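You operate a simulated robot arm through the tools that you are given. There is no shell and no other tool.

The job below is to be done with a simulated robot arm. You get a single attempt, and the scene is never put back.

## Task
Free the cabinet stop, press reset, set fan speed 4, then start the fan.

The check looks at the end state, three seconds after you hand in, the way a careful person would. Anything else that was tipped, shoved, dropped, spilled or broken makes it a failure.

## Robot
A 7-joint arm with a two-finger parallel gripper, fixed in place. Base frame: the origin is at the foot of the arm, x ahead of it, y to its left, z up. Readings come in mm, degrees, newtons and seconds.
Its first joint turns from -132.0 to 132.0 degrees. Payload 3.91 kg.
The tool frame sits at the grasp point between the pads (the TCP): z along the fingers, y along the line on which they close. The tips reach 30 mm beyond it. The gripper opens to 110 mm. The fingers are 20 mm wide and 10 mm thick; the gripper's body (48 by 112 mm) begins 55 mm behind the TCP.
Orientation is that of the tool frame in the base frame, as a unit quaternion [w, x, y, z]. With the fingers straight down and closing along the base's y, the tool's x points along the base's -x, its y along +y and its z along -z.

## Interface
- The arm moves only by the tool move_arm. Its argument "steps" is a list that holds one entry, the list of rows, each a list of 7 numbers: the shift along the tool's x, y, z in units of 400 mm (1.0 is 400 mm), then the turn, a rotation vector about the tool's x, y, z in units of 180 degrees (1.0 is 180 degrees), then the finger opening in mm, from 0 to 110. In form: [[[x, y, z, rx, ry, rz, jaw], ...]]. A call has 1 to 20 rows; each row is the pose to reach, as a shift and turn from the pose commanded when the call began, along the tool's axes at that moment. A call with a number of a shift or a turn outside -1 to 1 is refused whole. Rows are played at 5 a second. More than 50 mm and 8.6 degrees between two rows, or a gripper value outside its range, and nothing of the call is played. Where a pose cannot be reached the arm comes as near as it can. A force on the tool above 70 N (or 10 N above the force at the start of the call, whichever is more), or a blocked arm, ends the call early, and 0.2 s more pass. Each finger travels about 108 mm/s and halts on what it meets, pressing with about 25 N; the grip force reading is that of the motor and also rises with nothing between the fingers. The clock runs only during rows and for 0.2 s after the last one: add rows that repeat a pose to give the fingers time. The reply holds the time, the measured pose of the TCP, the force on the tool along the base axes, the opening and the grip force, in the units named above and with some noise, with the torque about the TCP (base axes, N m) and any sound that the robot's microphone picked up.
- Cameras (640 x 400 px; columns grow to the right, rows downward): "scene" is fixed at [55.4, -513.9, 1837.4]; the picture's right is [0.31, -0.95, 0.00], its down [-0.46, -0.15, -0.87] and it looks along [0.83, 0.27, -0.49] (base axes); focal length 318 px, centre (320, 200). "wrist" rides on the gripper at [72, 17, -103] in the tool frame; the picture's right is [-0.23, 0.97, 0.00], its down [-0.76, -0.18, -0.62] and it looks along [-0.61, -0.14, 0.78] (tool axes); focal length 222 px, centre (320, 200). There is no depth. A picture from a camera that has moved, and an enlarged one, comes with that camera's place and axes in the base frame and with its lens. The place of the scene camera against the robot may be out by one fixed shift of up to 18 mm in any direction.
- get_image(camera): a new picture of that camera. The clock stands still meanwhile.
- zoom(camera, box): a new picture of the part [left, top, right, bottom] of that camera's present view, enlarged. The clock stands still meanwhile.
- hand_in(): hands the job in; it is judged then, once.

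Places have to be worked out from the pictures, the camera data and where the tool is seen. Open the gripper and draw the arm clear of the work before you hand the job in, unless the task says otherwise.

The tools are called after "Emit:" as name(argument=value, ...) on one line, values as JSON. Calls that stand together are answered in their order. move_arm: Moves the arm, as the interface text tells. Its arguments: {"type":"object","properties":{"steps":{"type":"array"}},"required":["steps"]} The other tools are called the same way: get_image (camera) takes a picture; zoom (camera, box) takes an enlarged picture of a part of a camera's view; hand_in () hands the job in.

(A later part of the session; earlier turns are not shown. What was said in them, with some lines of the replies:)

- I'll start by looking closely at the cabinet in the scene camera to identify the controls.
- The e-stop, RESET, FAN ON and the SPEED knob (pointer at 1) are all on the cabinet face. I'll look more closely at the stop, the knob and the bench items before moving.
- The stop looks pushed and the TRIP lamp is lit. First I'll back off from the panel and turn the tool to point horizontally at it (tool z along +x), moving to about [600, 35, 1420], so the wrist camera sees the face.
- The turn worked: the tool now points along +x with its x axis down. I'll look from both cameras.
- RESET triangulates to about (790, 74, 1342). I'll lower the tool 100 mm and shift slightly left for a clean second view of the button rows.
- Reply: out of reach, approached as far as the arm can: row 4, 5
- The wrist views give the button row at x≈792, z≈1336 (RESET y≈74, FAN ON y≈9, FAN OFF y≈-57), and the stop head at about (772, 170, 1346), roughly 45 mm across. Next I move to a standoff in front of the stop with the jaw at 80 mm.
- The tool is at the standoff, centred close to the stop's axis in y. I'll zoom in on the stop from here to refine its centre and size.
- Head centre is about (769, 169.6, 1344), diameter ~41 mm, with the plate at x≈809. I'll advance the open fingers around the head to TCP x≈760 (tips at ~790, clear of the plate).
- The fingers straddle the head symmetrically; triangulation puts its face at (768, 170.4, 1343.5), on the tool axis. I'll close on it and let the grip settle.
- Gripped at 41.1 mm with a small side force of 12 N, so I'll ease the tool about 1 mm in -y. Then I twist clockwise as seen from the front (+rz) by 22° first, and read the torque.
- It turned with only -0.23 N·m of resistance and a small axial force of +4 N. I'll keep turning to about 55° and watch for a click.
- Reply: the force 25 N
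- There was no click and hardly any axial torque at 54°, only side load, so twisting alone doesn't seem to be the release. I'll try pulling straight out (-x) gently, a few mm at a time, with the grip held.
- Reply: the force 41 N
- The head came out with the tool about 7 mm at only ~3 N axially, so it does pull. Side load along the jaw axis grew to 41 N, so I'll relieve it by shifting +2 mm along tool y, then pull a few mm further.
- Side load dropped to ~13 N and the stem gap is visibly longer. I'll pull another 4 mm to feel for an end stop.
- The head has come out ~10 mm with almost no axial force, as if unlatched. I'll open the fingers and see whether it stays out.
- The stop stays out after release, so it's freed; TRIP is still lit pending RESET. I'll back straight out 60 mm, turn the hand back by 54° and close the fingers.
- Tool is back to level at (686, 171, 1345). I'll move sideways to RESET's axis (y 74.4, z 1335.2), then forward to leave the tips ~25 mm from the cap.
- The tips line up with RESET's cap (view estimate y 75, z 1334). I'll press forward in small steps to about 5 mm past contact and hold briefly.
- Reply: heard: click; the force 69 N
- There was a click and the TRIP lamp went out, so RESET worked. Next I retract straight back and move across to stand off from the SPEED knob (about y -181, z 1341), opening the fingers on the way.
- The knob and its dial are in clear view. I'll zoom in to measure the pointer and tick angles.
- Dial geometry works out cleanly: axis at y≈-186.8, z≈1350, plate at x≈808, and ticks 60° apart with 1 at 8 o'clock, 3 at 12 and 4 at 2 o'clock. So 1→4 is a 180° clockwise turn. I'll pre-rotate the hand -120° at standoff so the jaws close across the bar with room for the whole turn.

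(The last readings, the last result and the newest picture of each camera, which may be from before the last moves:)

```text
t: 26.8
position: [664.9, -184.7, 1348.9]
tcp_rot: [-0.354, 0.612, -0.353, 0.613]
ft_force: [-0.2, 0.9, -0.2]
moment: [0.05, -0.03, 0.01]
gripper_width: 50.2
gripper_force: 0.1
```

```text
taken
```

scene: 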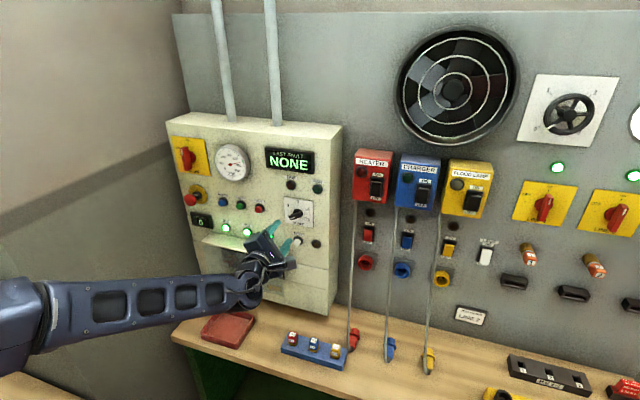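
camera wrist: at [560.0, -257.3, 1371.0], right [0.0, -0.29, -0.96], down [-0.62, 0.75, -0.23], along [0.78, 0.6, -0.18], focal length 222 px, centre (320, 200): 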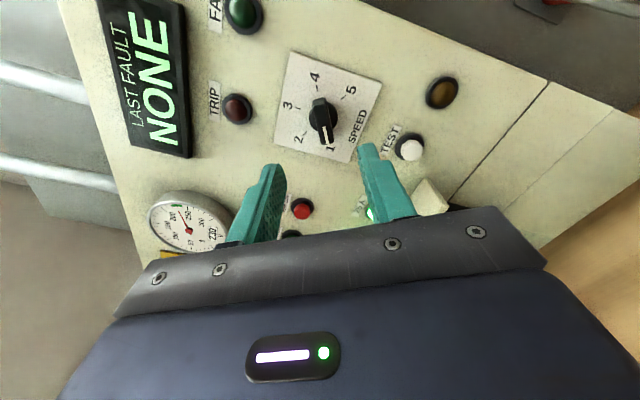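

The -120° orientation was reached without trouble. I'll zoom on the knob from this side to triangulate the bar's face and check alignment.

Emit:
zoom(camera="wrist", box=[260, 40, 400, 180])

Emit:
zoom(camera="scene", box=[240, 180, 330, 290])

```text
2.86 times, centred on (330, 110) of wrist
camera zoom: at [560.0, -257.3, 1371.0], right [0.0, -0.29, -0.96], down [-0.62, 0.75, -0.23], along [0.78, 0.6, -0.18], focal length 635 px, centre (291, 457)
```

zoom: 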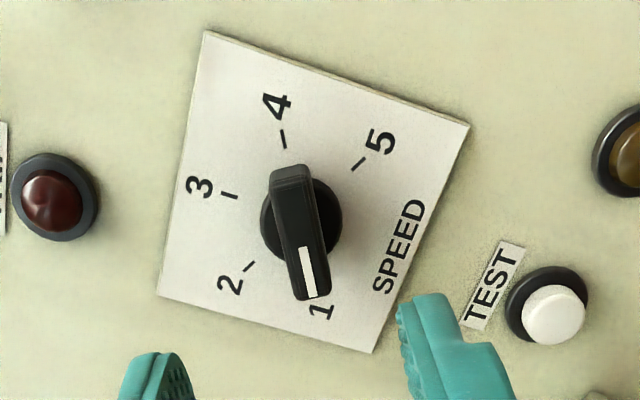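

```text
3.64 times, centred on (285, 235) of scene
camera zoom: at [55.4, -513.9, 1837.4], right [0.31, -0.95, 0.0], down [-0.46, -0.15, -0.87], along [0.83, 0.27, -0.49], focal length 1157 px, centre (447, 73)
```

zoom: 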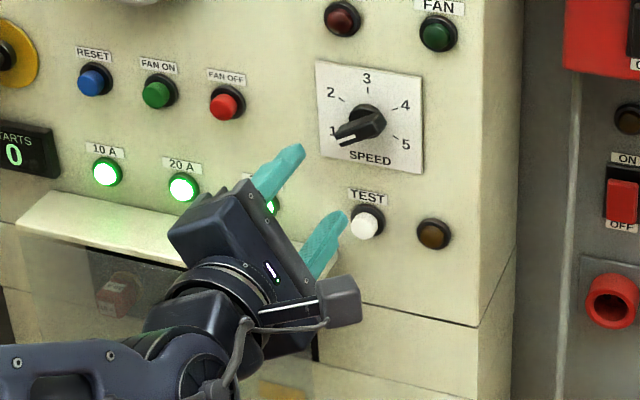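

Triangulating both views corrects the dial: plate at x≈795, axis at (y -185.6, z 1345.3), bar face at x≈773, bar ~13 mm wide. I'll correct the alignment and advance so the tips stop just short of the bar, then check.

Emit:
move_arm(steps=[[[-0.004, 0.004, 0.04, 0, 0, 0, 50], [-0.0073, 0.0082, 0.08, 0, 0, 0, 50], [-0.0073, 0.0082, 0.12, 0, 0, 0, 50], [-0.0073, 0.0082, 0.15, 0, 0, 0, 50], [-0.0073, 0.0082, 0.175, 0, 0, 0, 50], [-0.0073, 0.0082, 0.175, 0, 0, 0, 50]]])

Emit:
get_image(camera="wrist")

Emit:
zoom(camera="wrist", box=[250, 90, 400, 210])

Emit:
zoom(camera="scene", box=[260, 180, 330, 250])

```text
t: 28.2
position: [733.8, -185.1, 1344.6]
tcp_rot: [-0.354, 0.612, -0.353, 0.612]
ft_force: [-0.1, -0.1, -0.4]
moment: [-0.06, -0.03, 0.02]
gripper_width: 49.8
gripper_force: 0.1
```

```text
taken
camera wrist: at [629.9, -255.9, 1367.1], right [0.0, -0.29, -0.96], down [-0.62, 0.75, -0.23], along [0.78, 0.6, -0.18], focal length 222 px, centre (320, 200)
```

wrist: 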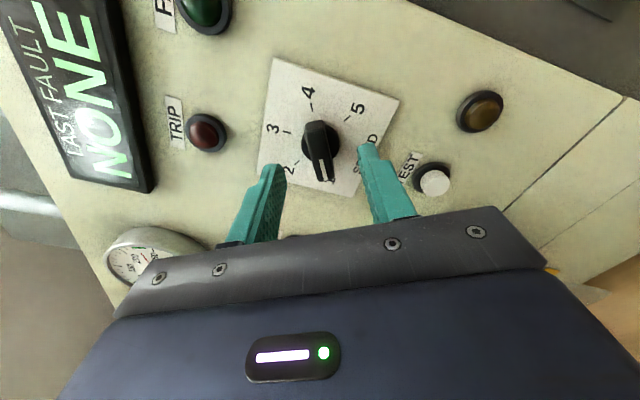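

```text
3.33 times, centred on (325, 150) of wrist
camera zoom: at [629.9, -255.9, 1367.1], right [0.0, -0.29, -0.96], down [-0.62, 0.75, -0.23], along [0.78, 0.6, -0.18], focal length 740 px, centre (303, 367)
```

zoom: 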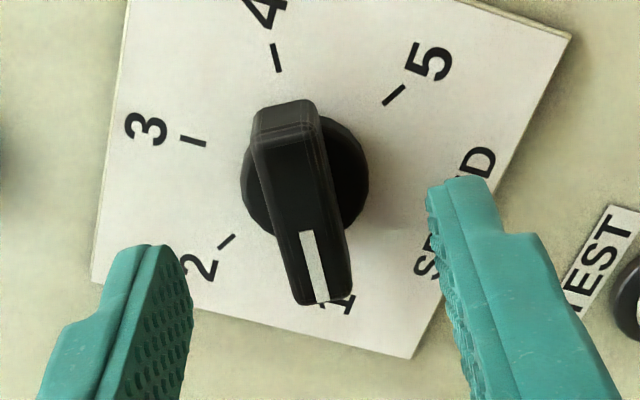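

```text
5.71 times, centred on (295, 215) of scene
camera zoom: at [55.4, -513.9, 1837.4], right [0.31, -0.95, 0.0], down [-0.46, -0.15, -0.87], along [0.83, 0.27, -0.49], focal length 1818 px, centre (463, 114)
```

zoom: 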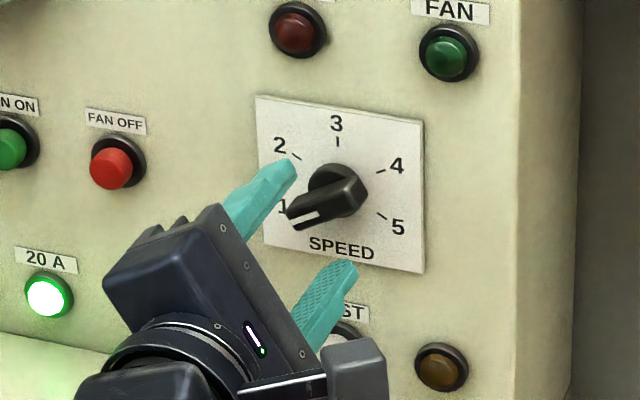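

The fingers straddle the bar evenly and the bar-face estimate still holds (x≈773). I'll advance 19 mm so the tips sit beside the bar at x≈783, then close on it.

Emit:
move_arm(steps=[[[0, 0, 0.02, 0, 0, 0, 50], [0, 0, 0.04, 0, 0, 0, 50], [0, 0, 0.0475, 0, 0, 0, 50], [0, 0, 0.0475, 0, 0, 0, 35], [0, 0, 0.0475, 0, 0, 0, 20], [0, 0, 0.0475, 0, 0, 0, 8], [0, 0, 0.0475, 0, 0, 0, 8], [0, 0, 0.0475, 0, 0, 0, 8]]])

Emit:
zoom(camera="wrist", box=[250, 90, 400, 210])

Emit:
zoom(camera="scene", box=[260, 180, 330, 250])

```text
t: 30.0
position: [752.5, -185.5, 1345.0]
tcp_rot: [-0.354, 0.612, -0.354, 0.613]
ft_force: [-0.2, -0.6, -3.7]
moment: [0.0, -0.05, -0.23]
gripper_width: 13.8
gripper_force: 45.3
```

```text
3.33 times, centred on (325, 150) of wrist
camera zoom: at [649.4, -256.6, 1367.1], right [0.0, -0.29, -0.96], down [-0.62, 0.75, -0.23], along [0.78, 0.6, -0.18], focal length 740 px, centre (303, 367)
```

zoom: 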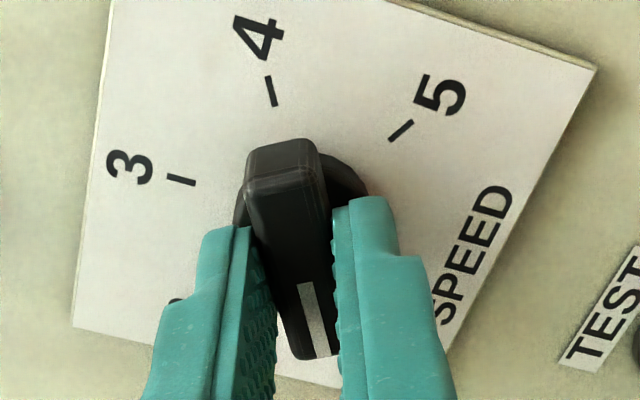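

```text
5.71 times, centred on (295, 215) of scene
camera zoom: at [55.4, -513.9, 1837.4], right [0.31, -0.95, 0.0], down [-0.46, -0.15, -0.87], along [0.83, 0.27, -0.49], focal length 1818 px, centre (463, 114)
```

zoom: 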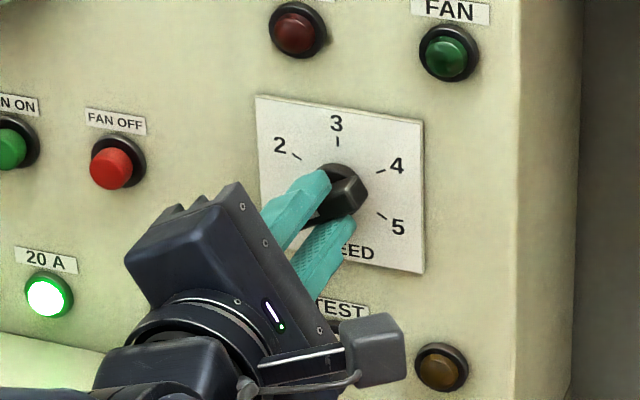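

A clean grip on the bar at 13.8 mm with almost no side load. I'll turn clockwise 60° toward position 2 and check torque and detent.

Emit:
move_arm(steps=[[[0, 0, 0, 0, 0, 0.04, 8], [0, 0, 0, 0, 0, 0.08, 8], [0, 0, 0, 0, 0, 0.12, 8], [0, 0, 0, 0, 0, 0.16, 8], [0, 0, 0, 0, 0, 0.2, 8], [0, 0, 0, 0, 0, 0.24, 8], [0, 0, 0, 0, 0, 0.28, 8], [0, 0, 0, 0, 0, 0.32, 8], [0, 0, 0, 0, 0, 0.3333, 8], [0, 0, 0, 0, 0, 0.3333, 8]]])

Emit:
zoom(camera="scene", box=[260, 180, 330, 250])

Emit:
get_image(camera="wrist")

```text
t: 32.2
position: [751.8, -184.3, 1344.9]
tcp_rot: [0.612, -0.353, 0.612, -0.354]
ft_force: [18.1, -4.0, 3.4]
moment: [-0.02, 0.31, -0.71]
gripper_width: 13.7
gripper_force: 45.0
```

```text
5.71 times, centred on (295, 215) of scene
camera zoom: at [55.4, -513.9, 1837.4], right [0.31, -0.95, 0.0], down [-0.46, -0.15, -0.87], along [0.83, 0.27, -0.49], focal length 1818 px, centre (463, 114)
```

zoom: 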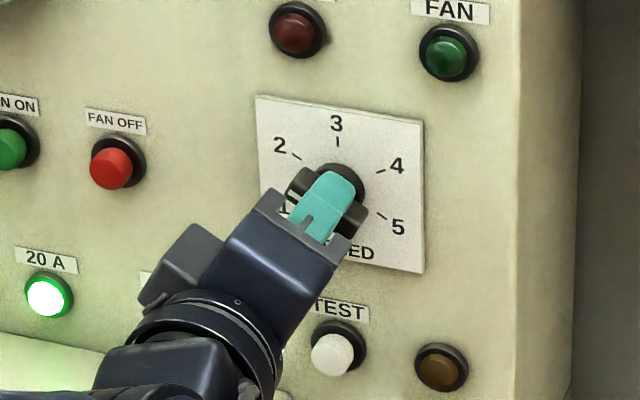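

```text
taken
camera wrist: at [649.4, -239.7, 1294.5], right [0.0, 0.68, -0.73], down [-0.62, 0.57, 0.54], along [0.78, 0.45, 0.43], focal length 222 px, centre (320, 200)
```

wrist: 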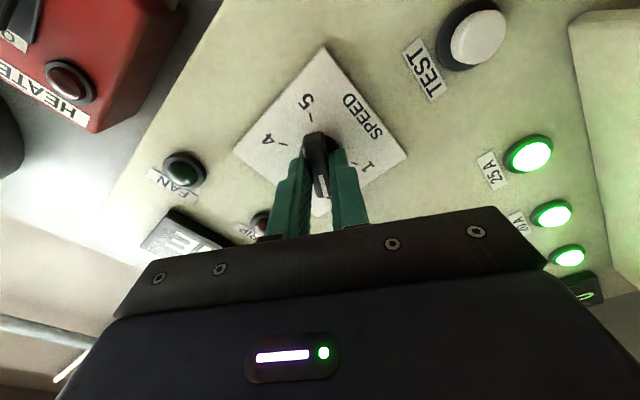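

The knob followed the hand to position 2 (white mark still between the pads). I'll continue clockwise another 60° to position 3, easing forward 1 mm to relieve the axial pull.

Emit:
move_arm(steps=[[[0, 0, 0.0025, 0, 0, 0.04, 8], [0, 0, 0.0025, 0, 0, 0.08, 8], [0, 0, 0.0025, 0, 0, 0.12, 8], [0, 0, 0.0025, 0, 0, 0.16, 8], [0, 0, 0.0025, 0, 0, 0.2, 8], [0, 0, 0.0025, 0, 0, 0.24, 8], [0, 0, 0.0025, 0, 0, 0.28, 8], [0, 0, 0.0025, 0, 0, 0.32, 8], [0, 0, 0.0025, 0, 0, 0.3333, 8], [0, 0, 0.0025, 0, 0, 0.3333, 8]]])

Emit:
zoom(camera="scene", box=[260, 180, 330, 250])

Emit:
get_image(camera="wrist")

```text
t: 34.4
position: [751.3, -184.7, 1346.0]
tcp_rot: [0.709, 0.001, 0.706, 0.0]
ft_force: [-22.3, -1.2, -0.1]
moment: [0.01, 0.44, 0.0]
gripper_width: 14.2
gripper_force: 45.0
```

```text
5.71 times, centred on (295, 215) of scene
camera zoom: at [55.4, -513.9, 1837.4], right [0.31, -0.95, 0.0], down [-0.46, -0.15, -0.87], along [0.83, 0.27, -0.49], focal length 1818 px, centre (463, 114)
```

zoom: 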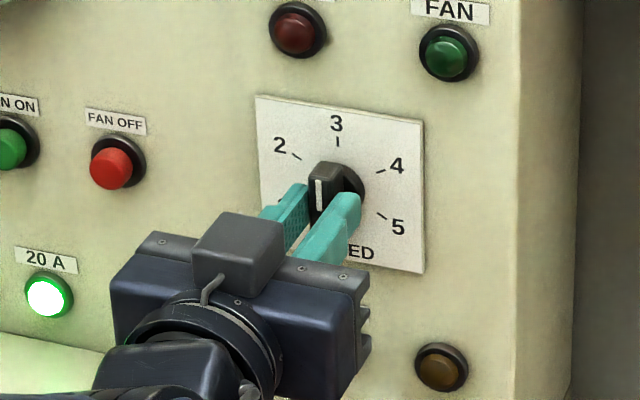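

```text
taken
camera wrist: at [649.5, -168.5, 1272.8], right [0.0, 0.97, 0.23], down [-0.62, -0.18, 0.76], along [0.78, -0.14, 0.61], focal length 222 px, centre (320, 200)
```

wrist: 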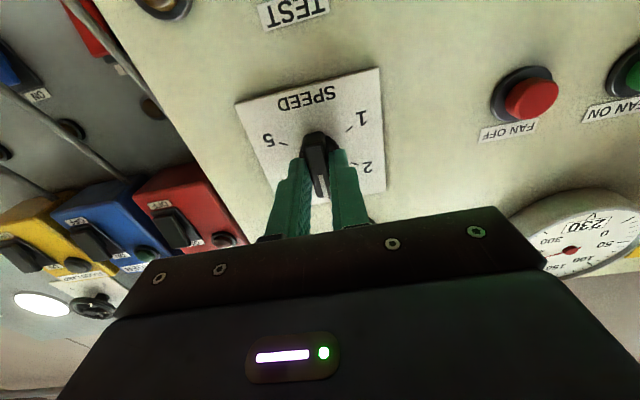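

The knob now points straight up at 3. I'll make the final 60° clockwise to position 4, easing back ~0.5 mm axially.

Emit:
move_arm(steps=[[[0, 0, -0.0012, 0, 0, 0.04, 8], [0, 0, -0.0012, 0, 0, 0.08, 8], [0, 0, -0.0012, 0, 0, 0.12, 8], [0, 0, -0.0012, 0, 0, 0.16, 8], [0, 0, -0.0012, 0, 0, 0.2, 8], [0, 0, -0.0012, 0, 0, 0.24, 8], [0, 0, -0.0012, 0, 0, 0.28, 8], [0, 0, -0.0012, 0, 0, 0.32, 8], [0, 0, -0.0012, 0, 0, 0.3333, 8], [0, 0, -0.0012, 0, 0, 0.3333, 8]]])

Emit:
zoom(camera="scene", box=[260, 180, 330, 250])

Emit:
get_image(camera="wrist")

```text
t: 36.6
position: [752.9, -185.1, 1346.2]
tcp_rot: [0.613, 0.353, 0.613, 0.353]
ft_force: [-1.4, 0.7, -8.1]
moment: [0.01, 0.53, 0.76]
gripper_width: 13.9
gripper_force: 44.8
```

```text
5.71 times, centred on (295, 215) of scene
camera zoom: at [55.4, -513.9, 1837.4], right [0.31, -0.95, 0.0], down [-0.46, -0.15, -0.87], along [0.83, 0.27, -0.49], focal length 1818 px, centre (463, 114)
```

zoom: 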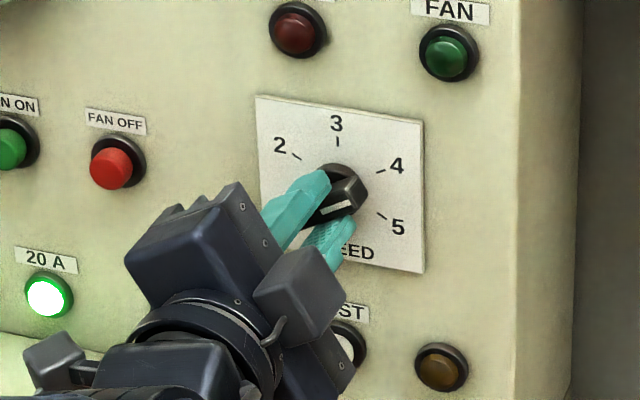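

```text
taken
camera wrist: at [649.5, -114.2, 1323.9], right [0.0, 0.29, 0.96], down [-0.62, -0.75, 0.23], along [0.78, -0.6, 0.18], focal length 222 px, centre (320, 200)
```

wrist: 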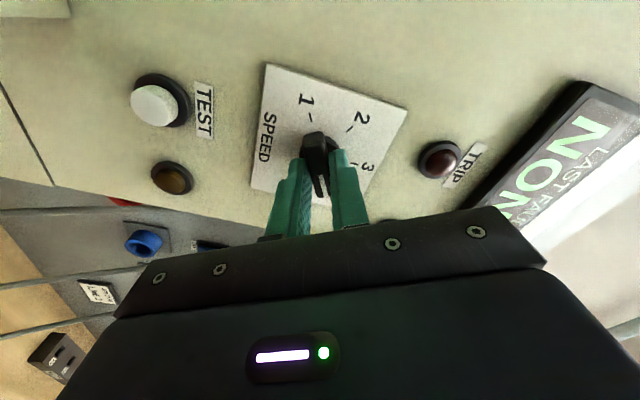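

The white mark now points to 4, with forces low. I'll open the fingers, back straight out 70 mm, and check that the knob stays at 4.

Emit:
move_arm(steps=[[[0, 0, 0, 0, 0, 0, 25], [0, 0, 0, 0, 0, 0, 40], [0, 0, 0, 0, 0, 0, 45], [0, 0, -0.05, 0, 0, 0, 45], [0, 0, -0.11, 0, 0, 0, 45], [0, 0, -0.175, 0, 0, 0, 45], [0, 0, -0.175, 0, 0, 0, 45]]])

Emit:
zoom(camera="scene", box=[260, 180, 330, 250])

Emit:
zoom(camera="wrist", box=[250, 40, 400, 200])

```text
t: 38.2
position: [683.0, -185.1, 1343.9]
tcp_rot: [0.613, 0.353, 0.613, 0.353]
ft_force: [-0.3, 0.1, -1.3]
moment: [0.02, 0.0, 0.0]
gripper_width: 45.0
gripper_force: 0.0
```

```text
5.71 times, centred on (295, 215) of scene
camera zoom: at [55.4, -513.9, 1837.4], right [0.31, -0.95, 0.0], down [-0.46, -0.15, -0.87], along [0.83, 0.27, -0.49], focal length 1818 px, centre (463, 114)
```

zoom: 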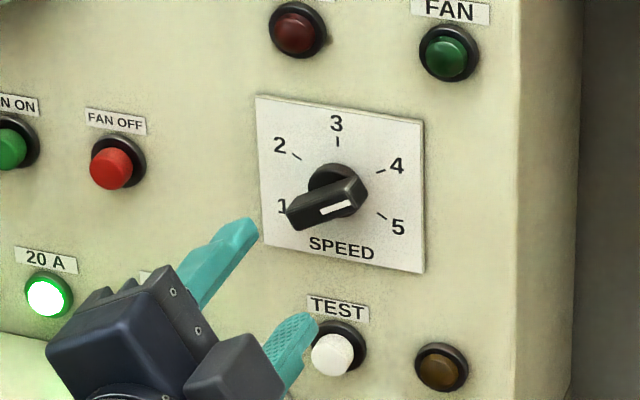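

```text
2.50 times, centred on (325, 120) of wrist
camera zoom: at [579.4, -113.7, 1322.5], right [0.0, 0.29, 0.96], down [-0.62, -0.75, 0.23], along [0.78, -0.6, 0.18], focal length 555 px, centre (308, 400)
```

zoom: 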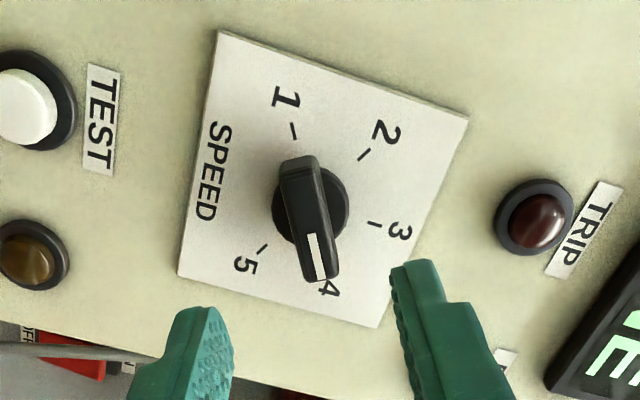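

The knob sits exactly at the 4 tick. I'll turn the hand back level, close the fingers and move across to FAN ON's axis (y≈10, z≈1334.4) at standoff.

Emit:
move_arm(steps=[[[0.0433, 0.0223, 0, 0, 0, -0.0333, 45], [0.0866, 0.0445, 0, 0, 0, -0.0667, 45], [0.13, 0.0668, 0, 0, 0, -0.1, 40], [0.1733, 0.0891, 0, 0, 0, -0.1333, 30], [0.2166, 0.1114, 0, 0, 0, -0.1667, 20], [0.2599, 0.1336, 0, 0, 0, -0.2, 10], [0.3032, 0.1559, 0, 0, 0, -0.2333, 5], [0.3466, 0.1782, 0, 0, 0, -0.2667, 0], [0.3899, 0.2004, 0, 0, 0, -0.3, 0], [0.4332, 0.2227, 0, 0, 0, -0.3333, 0], [0.4332, 0.2227, 0, 0, 0, -0.3333, 0]]])

Emit:
get_image(camera="wrist")

Emit:
zoom(camera="wrist", box=[240, 80, 400, 200])

```text
t: 40.6
position: [683.2, 9.4, 1335.6]
tcp_rot: [0.707, 0.001, 0.707, -0.001]
ft_force: [-0.2, -0.4, 1.1]
moment: [0.01, -0.01, 0.0]
gripper_width: 0.1
gripper_force: 25.0
```

```text
taken
camera wrist: at [579.5, 26.4, 1264.2], right [0.0, 0.97, 0.23], down [-0.62, -0.18, 0.76], along [0.78, -0.14, 0.61], focal length 222 px, centre (320, 200)
```

wrist: 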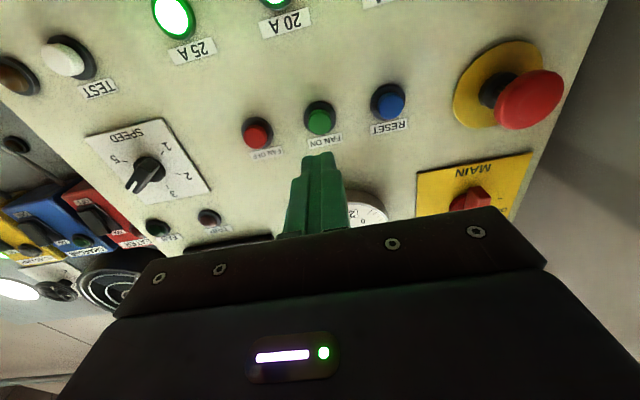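

```text
3.33 times, centred on (320, 140) of wrist
camera zoom: at [579.5, 26.4, 1264.2], right [0.0, 0.97, 0.23], down [-0.62, -0.18, 0.76], along [0.78, -0.14, 0.61], focal length 740 px, centre (320, 400)
```

zoom: 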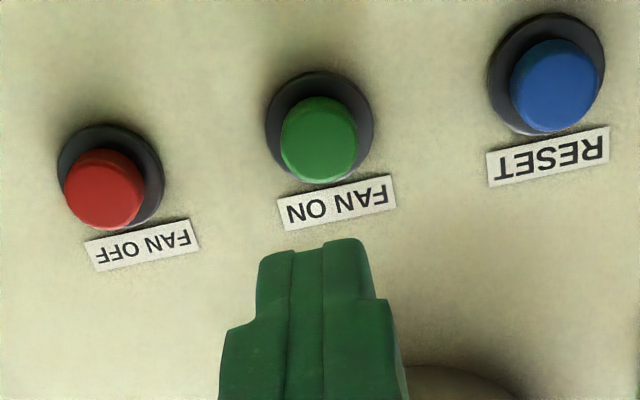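

FAN ON's cap is at (786, 9.2, 1335.5), right on the tool axis. I'll advance and press with the same final depth that clicked RESET, then check the indicators.

Emit:
move_arm(steps=[[[0, 0, 0.05, 0, 0, 0, 0], [0, 0, 0.1, 0, 0, 0, 0], [0, 0, 0.15, 0, 0, 0, 0], [0, 0, 0.17, 0, 0, 0, 0], [0, 0, 0.18, 0, 0, 0, 0], [0, 0, 0.186, 0, 0, 0, 0], [0, 0, 0.191, 0, 0, 0, 0], [0, 0, 0.196, 0, 0, 0, 0], [0, 0, 0.2, 0, 0, 0, 0], [0, 0, 0.2025, 0, 0, 0, 0], [0, 0, 0.2025, 0, 0, 0, 0]]])

Emit:
zoom(camera="scene", box=[160, 130, 340, 260])

Emit:
get_image(camera="scene")

```text
t: 42.9
position: [760.4, 9.7, 1334.8]
tcp_rot: [0.707, 0.0, 0.708, -0.001]
ft_force: [-50.5, -5.0, 6.8]
moment: [-0.03, -0.23, -0.16]
gripper_width: 0.1
gripper_force: 25.4
heard: click
stopped in row 11: the force on the tool passed its limit at 72 N (the readings are from after the stop); the commanded pose is now the measured one
```

```text
3.08 times, centred on (250, 195) of scene
camera zoom: at [55.4, -513.9, 1837.4], right [0.31, -0.95, 0.0], down [-0.46, -0.15, -0.87], along [0.83, 0.27, -0.49], focal length 979 px, centre (535, 215)
```

zoom: 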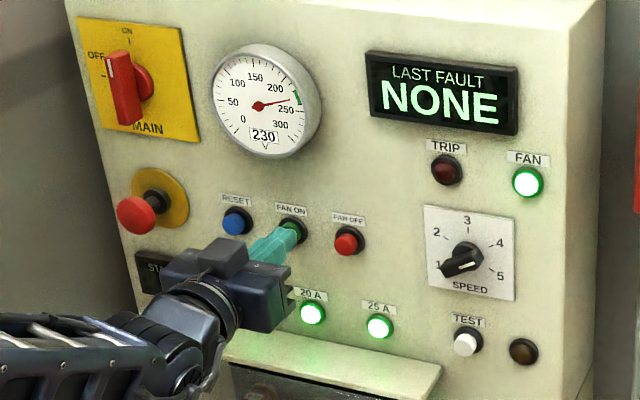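

```text
taken
```

scene: 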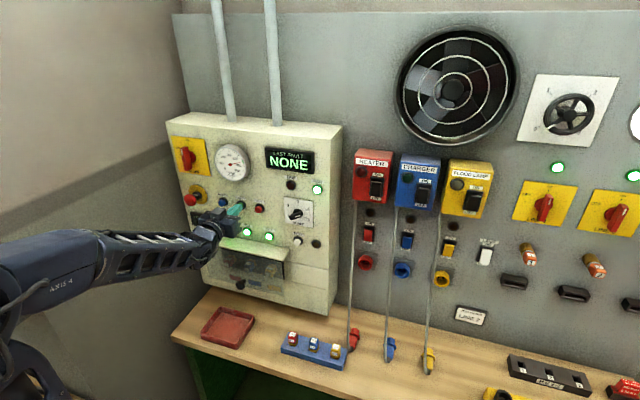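

A click sounded and the FAN lamp is now green with TRIP off. I'll back straight out well clear of the panel, then open the gripper.

Emit:
move_arm(steps=[[[0, 0, -0.02, 0, 0, 0, 0], [0, 0, -0.08, 0, 0, 0, 0], [0, 0, -0.16, 0, 0, 0, 0], [0, 0, -0.24, 0, 0, 0, 0], [0, 0, -0.32, 0, 0, 0, 20], [-0.05, 0, -0.36, 0, 0, 0, 40], [-0.1, 0, -0.38, 0, 0, 0, 60], [-0.12, 0, -0.38, 0, 0, 0, 80], [-0.12, 0, -0.38, 0, 0, 0, 100], [-0.12, 0, -0.38, 0, 0, 0, 100]]])

Emit:
zoom(camera="scene", box=[160, 130, 340, 260])

Emit:
get_image(camera="scene")

Emit:
get_image(camera="wrist")

```text
t: 45.1
position: [610.7, 8.4, 1381.9]
tcp_rot: [0.706, 0.0, 0.708, -0.001]
ft_force: [-0.3, 0.0, 0.0]
moment: [0.02, 0.04, 0.0]
gripper_width: 99.9
gripper_force: 0.0
```

```text
3.08 times, centred on (250, 195) of scene
camera zoom: at [55.4, -513.9, 1837.4], right [0.31, -0.95, 0.0], down [-0.46, -0.15, -0.87], along [0.83, 0.27, -0.49], focal length 979 px, centre (535, 215)
```

zoom: 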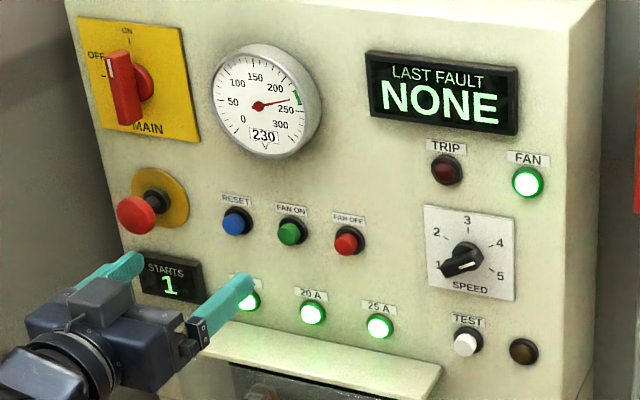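

```text
taken
```

scene: 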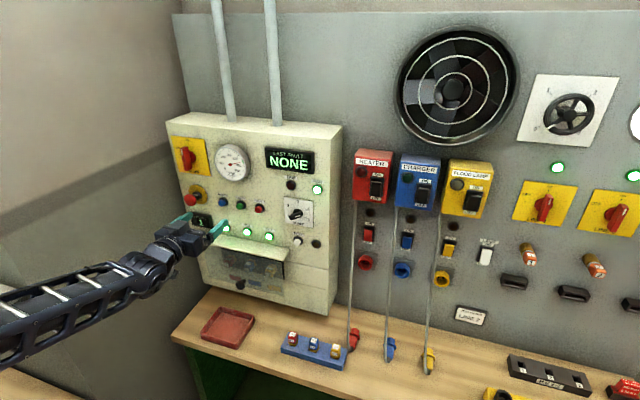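

```text
taken
camera wrist: at [507.9, 26.5, 1311.2], right [0.0, 0.97, 0.23], down [-0.62, -0.18, 0.76], along [0.78, -0.14, 0.6], focal length 222 px, centre (320, 200)
```

wrist: 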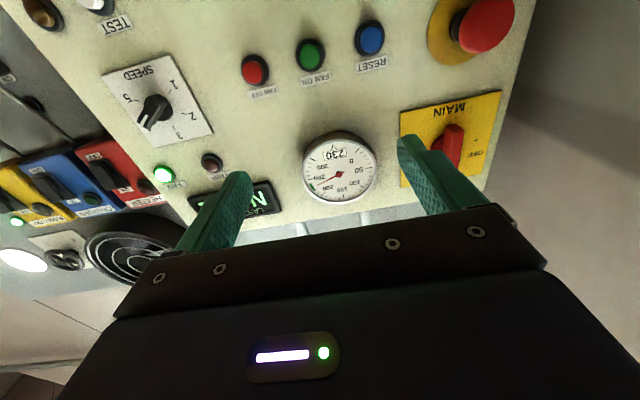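

STARTS reads 1, FAN lamp on, TRIP off, the knob is at 4, and the stop is out. I'll let a little time pass and confirm it all holds before handing in.

Emit:
move_arm(steps=[[[-0.05, 0, 0, 0, 0, 0, 100], [-0.1, 0, 0, 0, 0, 0, 100], [-0.1, 0, 0, 0, 0, 0, 100], [-0.1, 0, 0, 0, 0, 0, 100], [-0.1, 0, 0, 0, 0, 0, 100], [-0.1, 0, 0, 0, 0, 0, 100], [-0.1, 0, 0, 0, 0, 0, 100], [-0.1, 0, 0, 0, 0, 0, 100], [-0.1, 0, 0, 0, 0, 0, 100], [-0.1, 0, 0, 0, 0, 0, 100]]])

Emit:
zoom(camera="scene", box=[160, 20, 520, 260])

Emit:
zoom(camera="scene", box=[260, 170, 330, 250])

Emit:
zoom(camera="scene", box=[170, 270, 640, 400])

```text
t: 47.3
position: [611.7, 11.0, 1422.6]
tcp_rot: [0.706, 0.0, 0.708, 0.0]
ft_force: [0.0, 0.2, 0.6]
moment: [-0.03, -0.01, 0.02]
gripper_width: 99.8
gripper_force: 0.0
```

```text
1.67 times, centred on (340, 140) of scene
camera zoom: at [55.4, -513.9, 1837.4], right [0.31, -0.95, 0.0], down [-0.46, -0.15, -0.87], along [0.83, 0.27, -0.49], focal length 530 px, centre (287, 300)
```

zoom: 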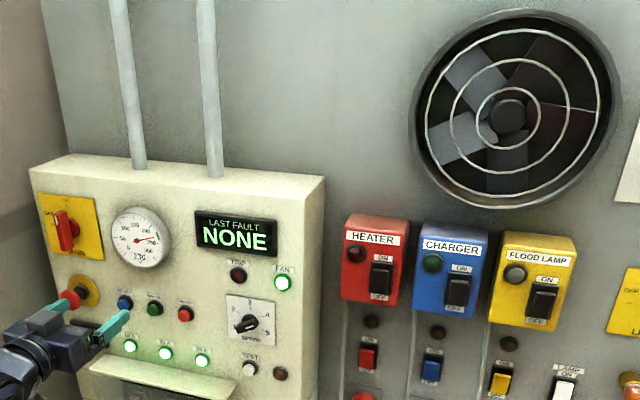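

```text
5.00 times, centred on (295, 210) of scene
camera zoom: at [55.4, -513.9, 1837.4], right [0.31, -0.95, 0.0], down [-0.46, -0.15, -0.87], along [0.83, 0.27, -0.49], focal length 1591 px, centre (445, 150)
```

zoom: 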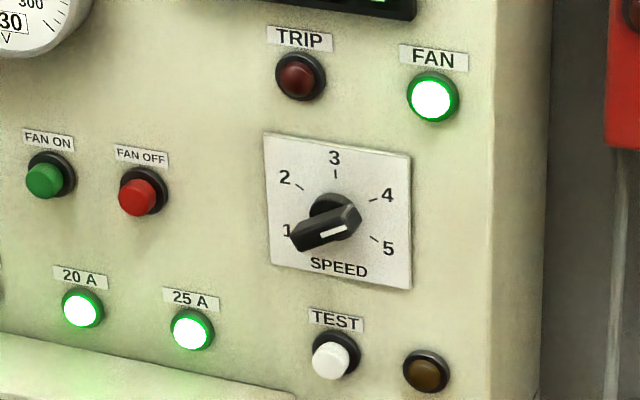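

```text
1.36 times, centred on (405, 335) of scene
camera zoom: at [55.4, -513.9, 1837.4], right [0.31, -0.95, 0.0], down [-0.46, -0.15, -0.87], along [0.83, 0.27, -0.49], focal length 433 px, centre (204, 16)
```

zoom: 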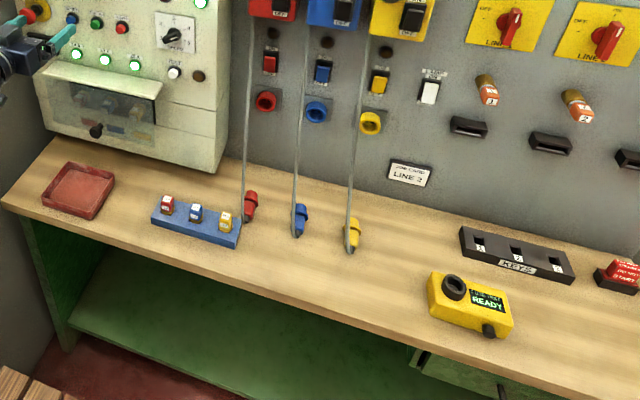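

Two seconds on, the FAN lamp is still lit and the blades have moved. TRIP is off, the knob is at 4, nothing else is disturbed, and the open gripper is clear of the work. I'm handing in.

Emit:
hand_in()

```text
The job is handed in.
```

The fan is running at speed 4, and the job is handed in; I haven't seen a verdict from the check.

- **Cabinet stop:** I gripped the red mushroom head, turned it clockwise and drew it out about 10 mm. It stayed out when I let go.
- **Reset:** pressing RESET gave a click and the red TRIP lamp went out.
- **Speed:** I turned the knob from 1 to 4, and the pointer still lines up with the 4 mark.
- **Start:** one press of FAN ON gave a click. The green FAN lamp came on and STARTS reads 1.

About two seconds after I drew the arm back, the FAN lamp was still lit, TRIP was still off and the fan blades had moved. The gripper is open and clear of the panel, and I saw nothing else disturbed on the bench or wall.
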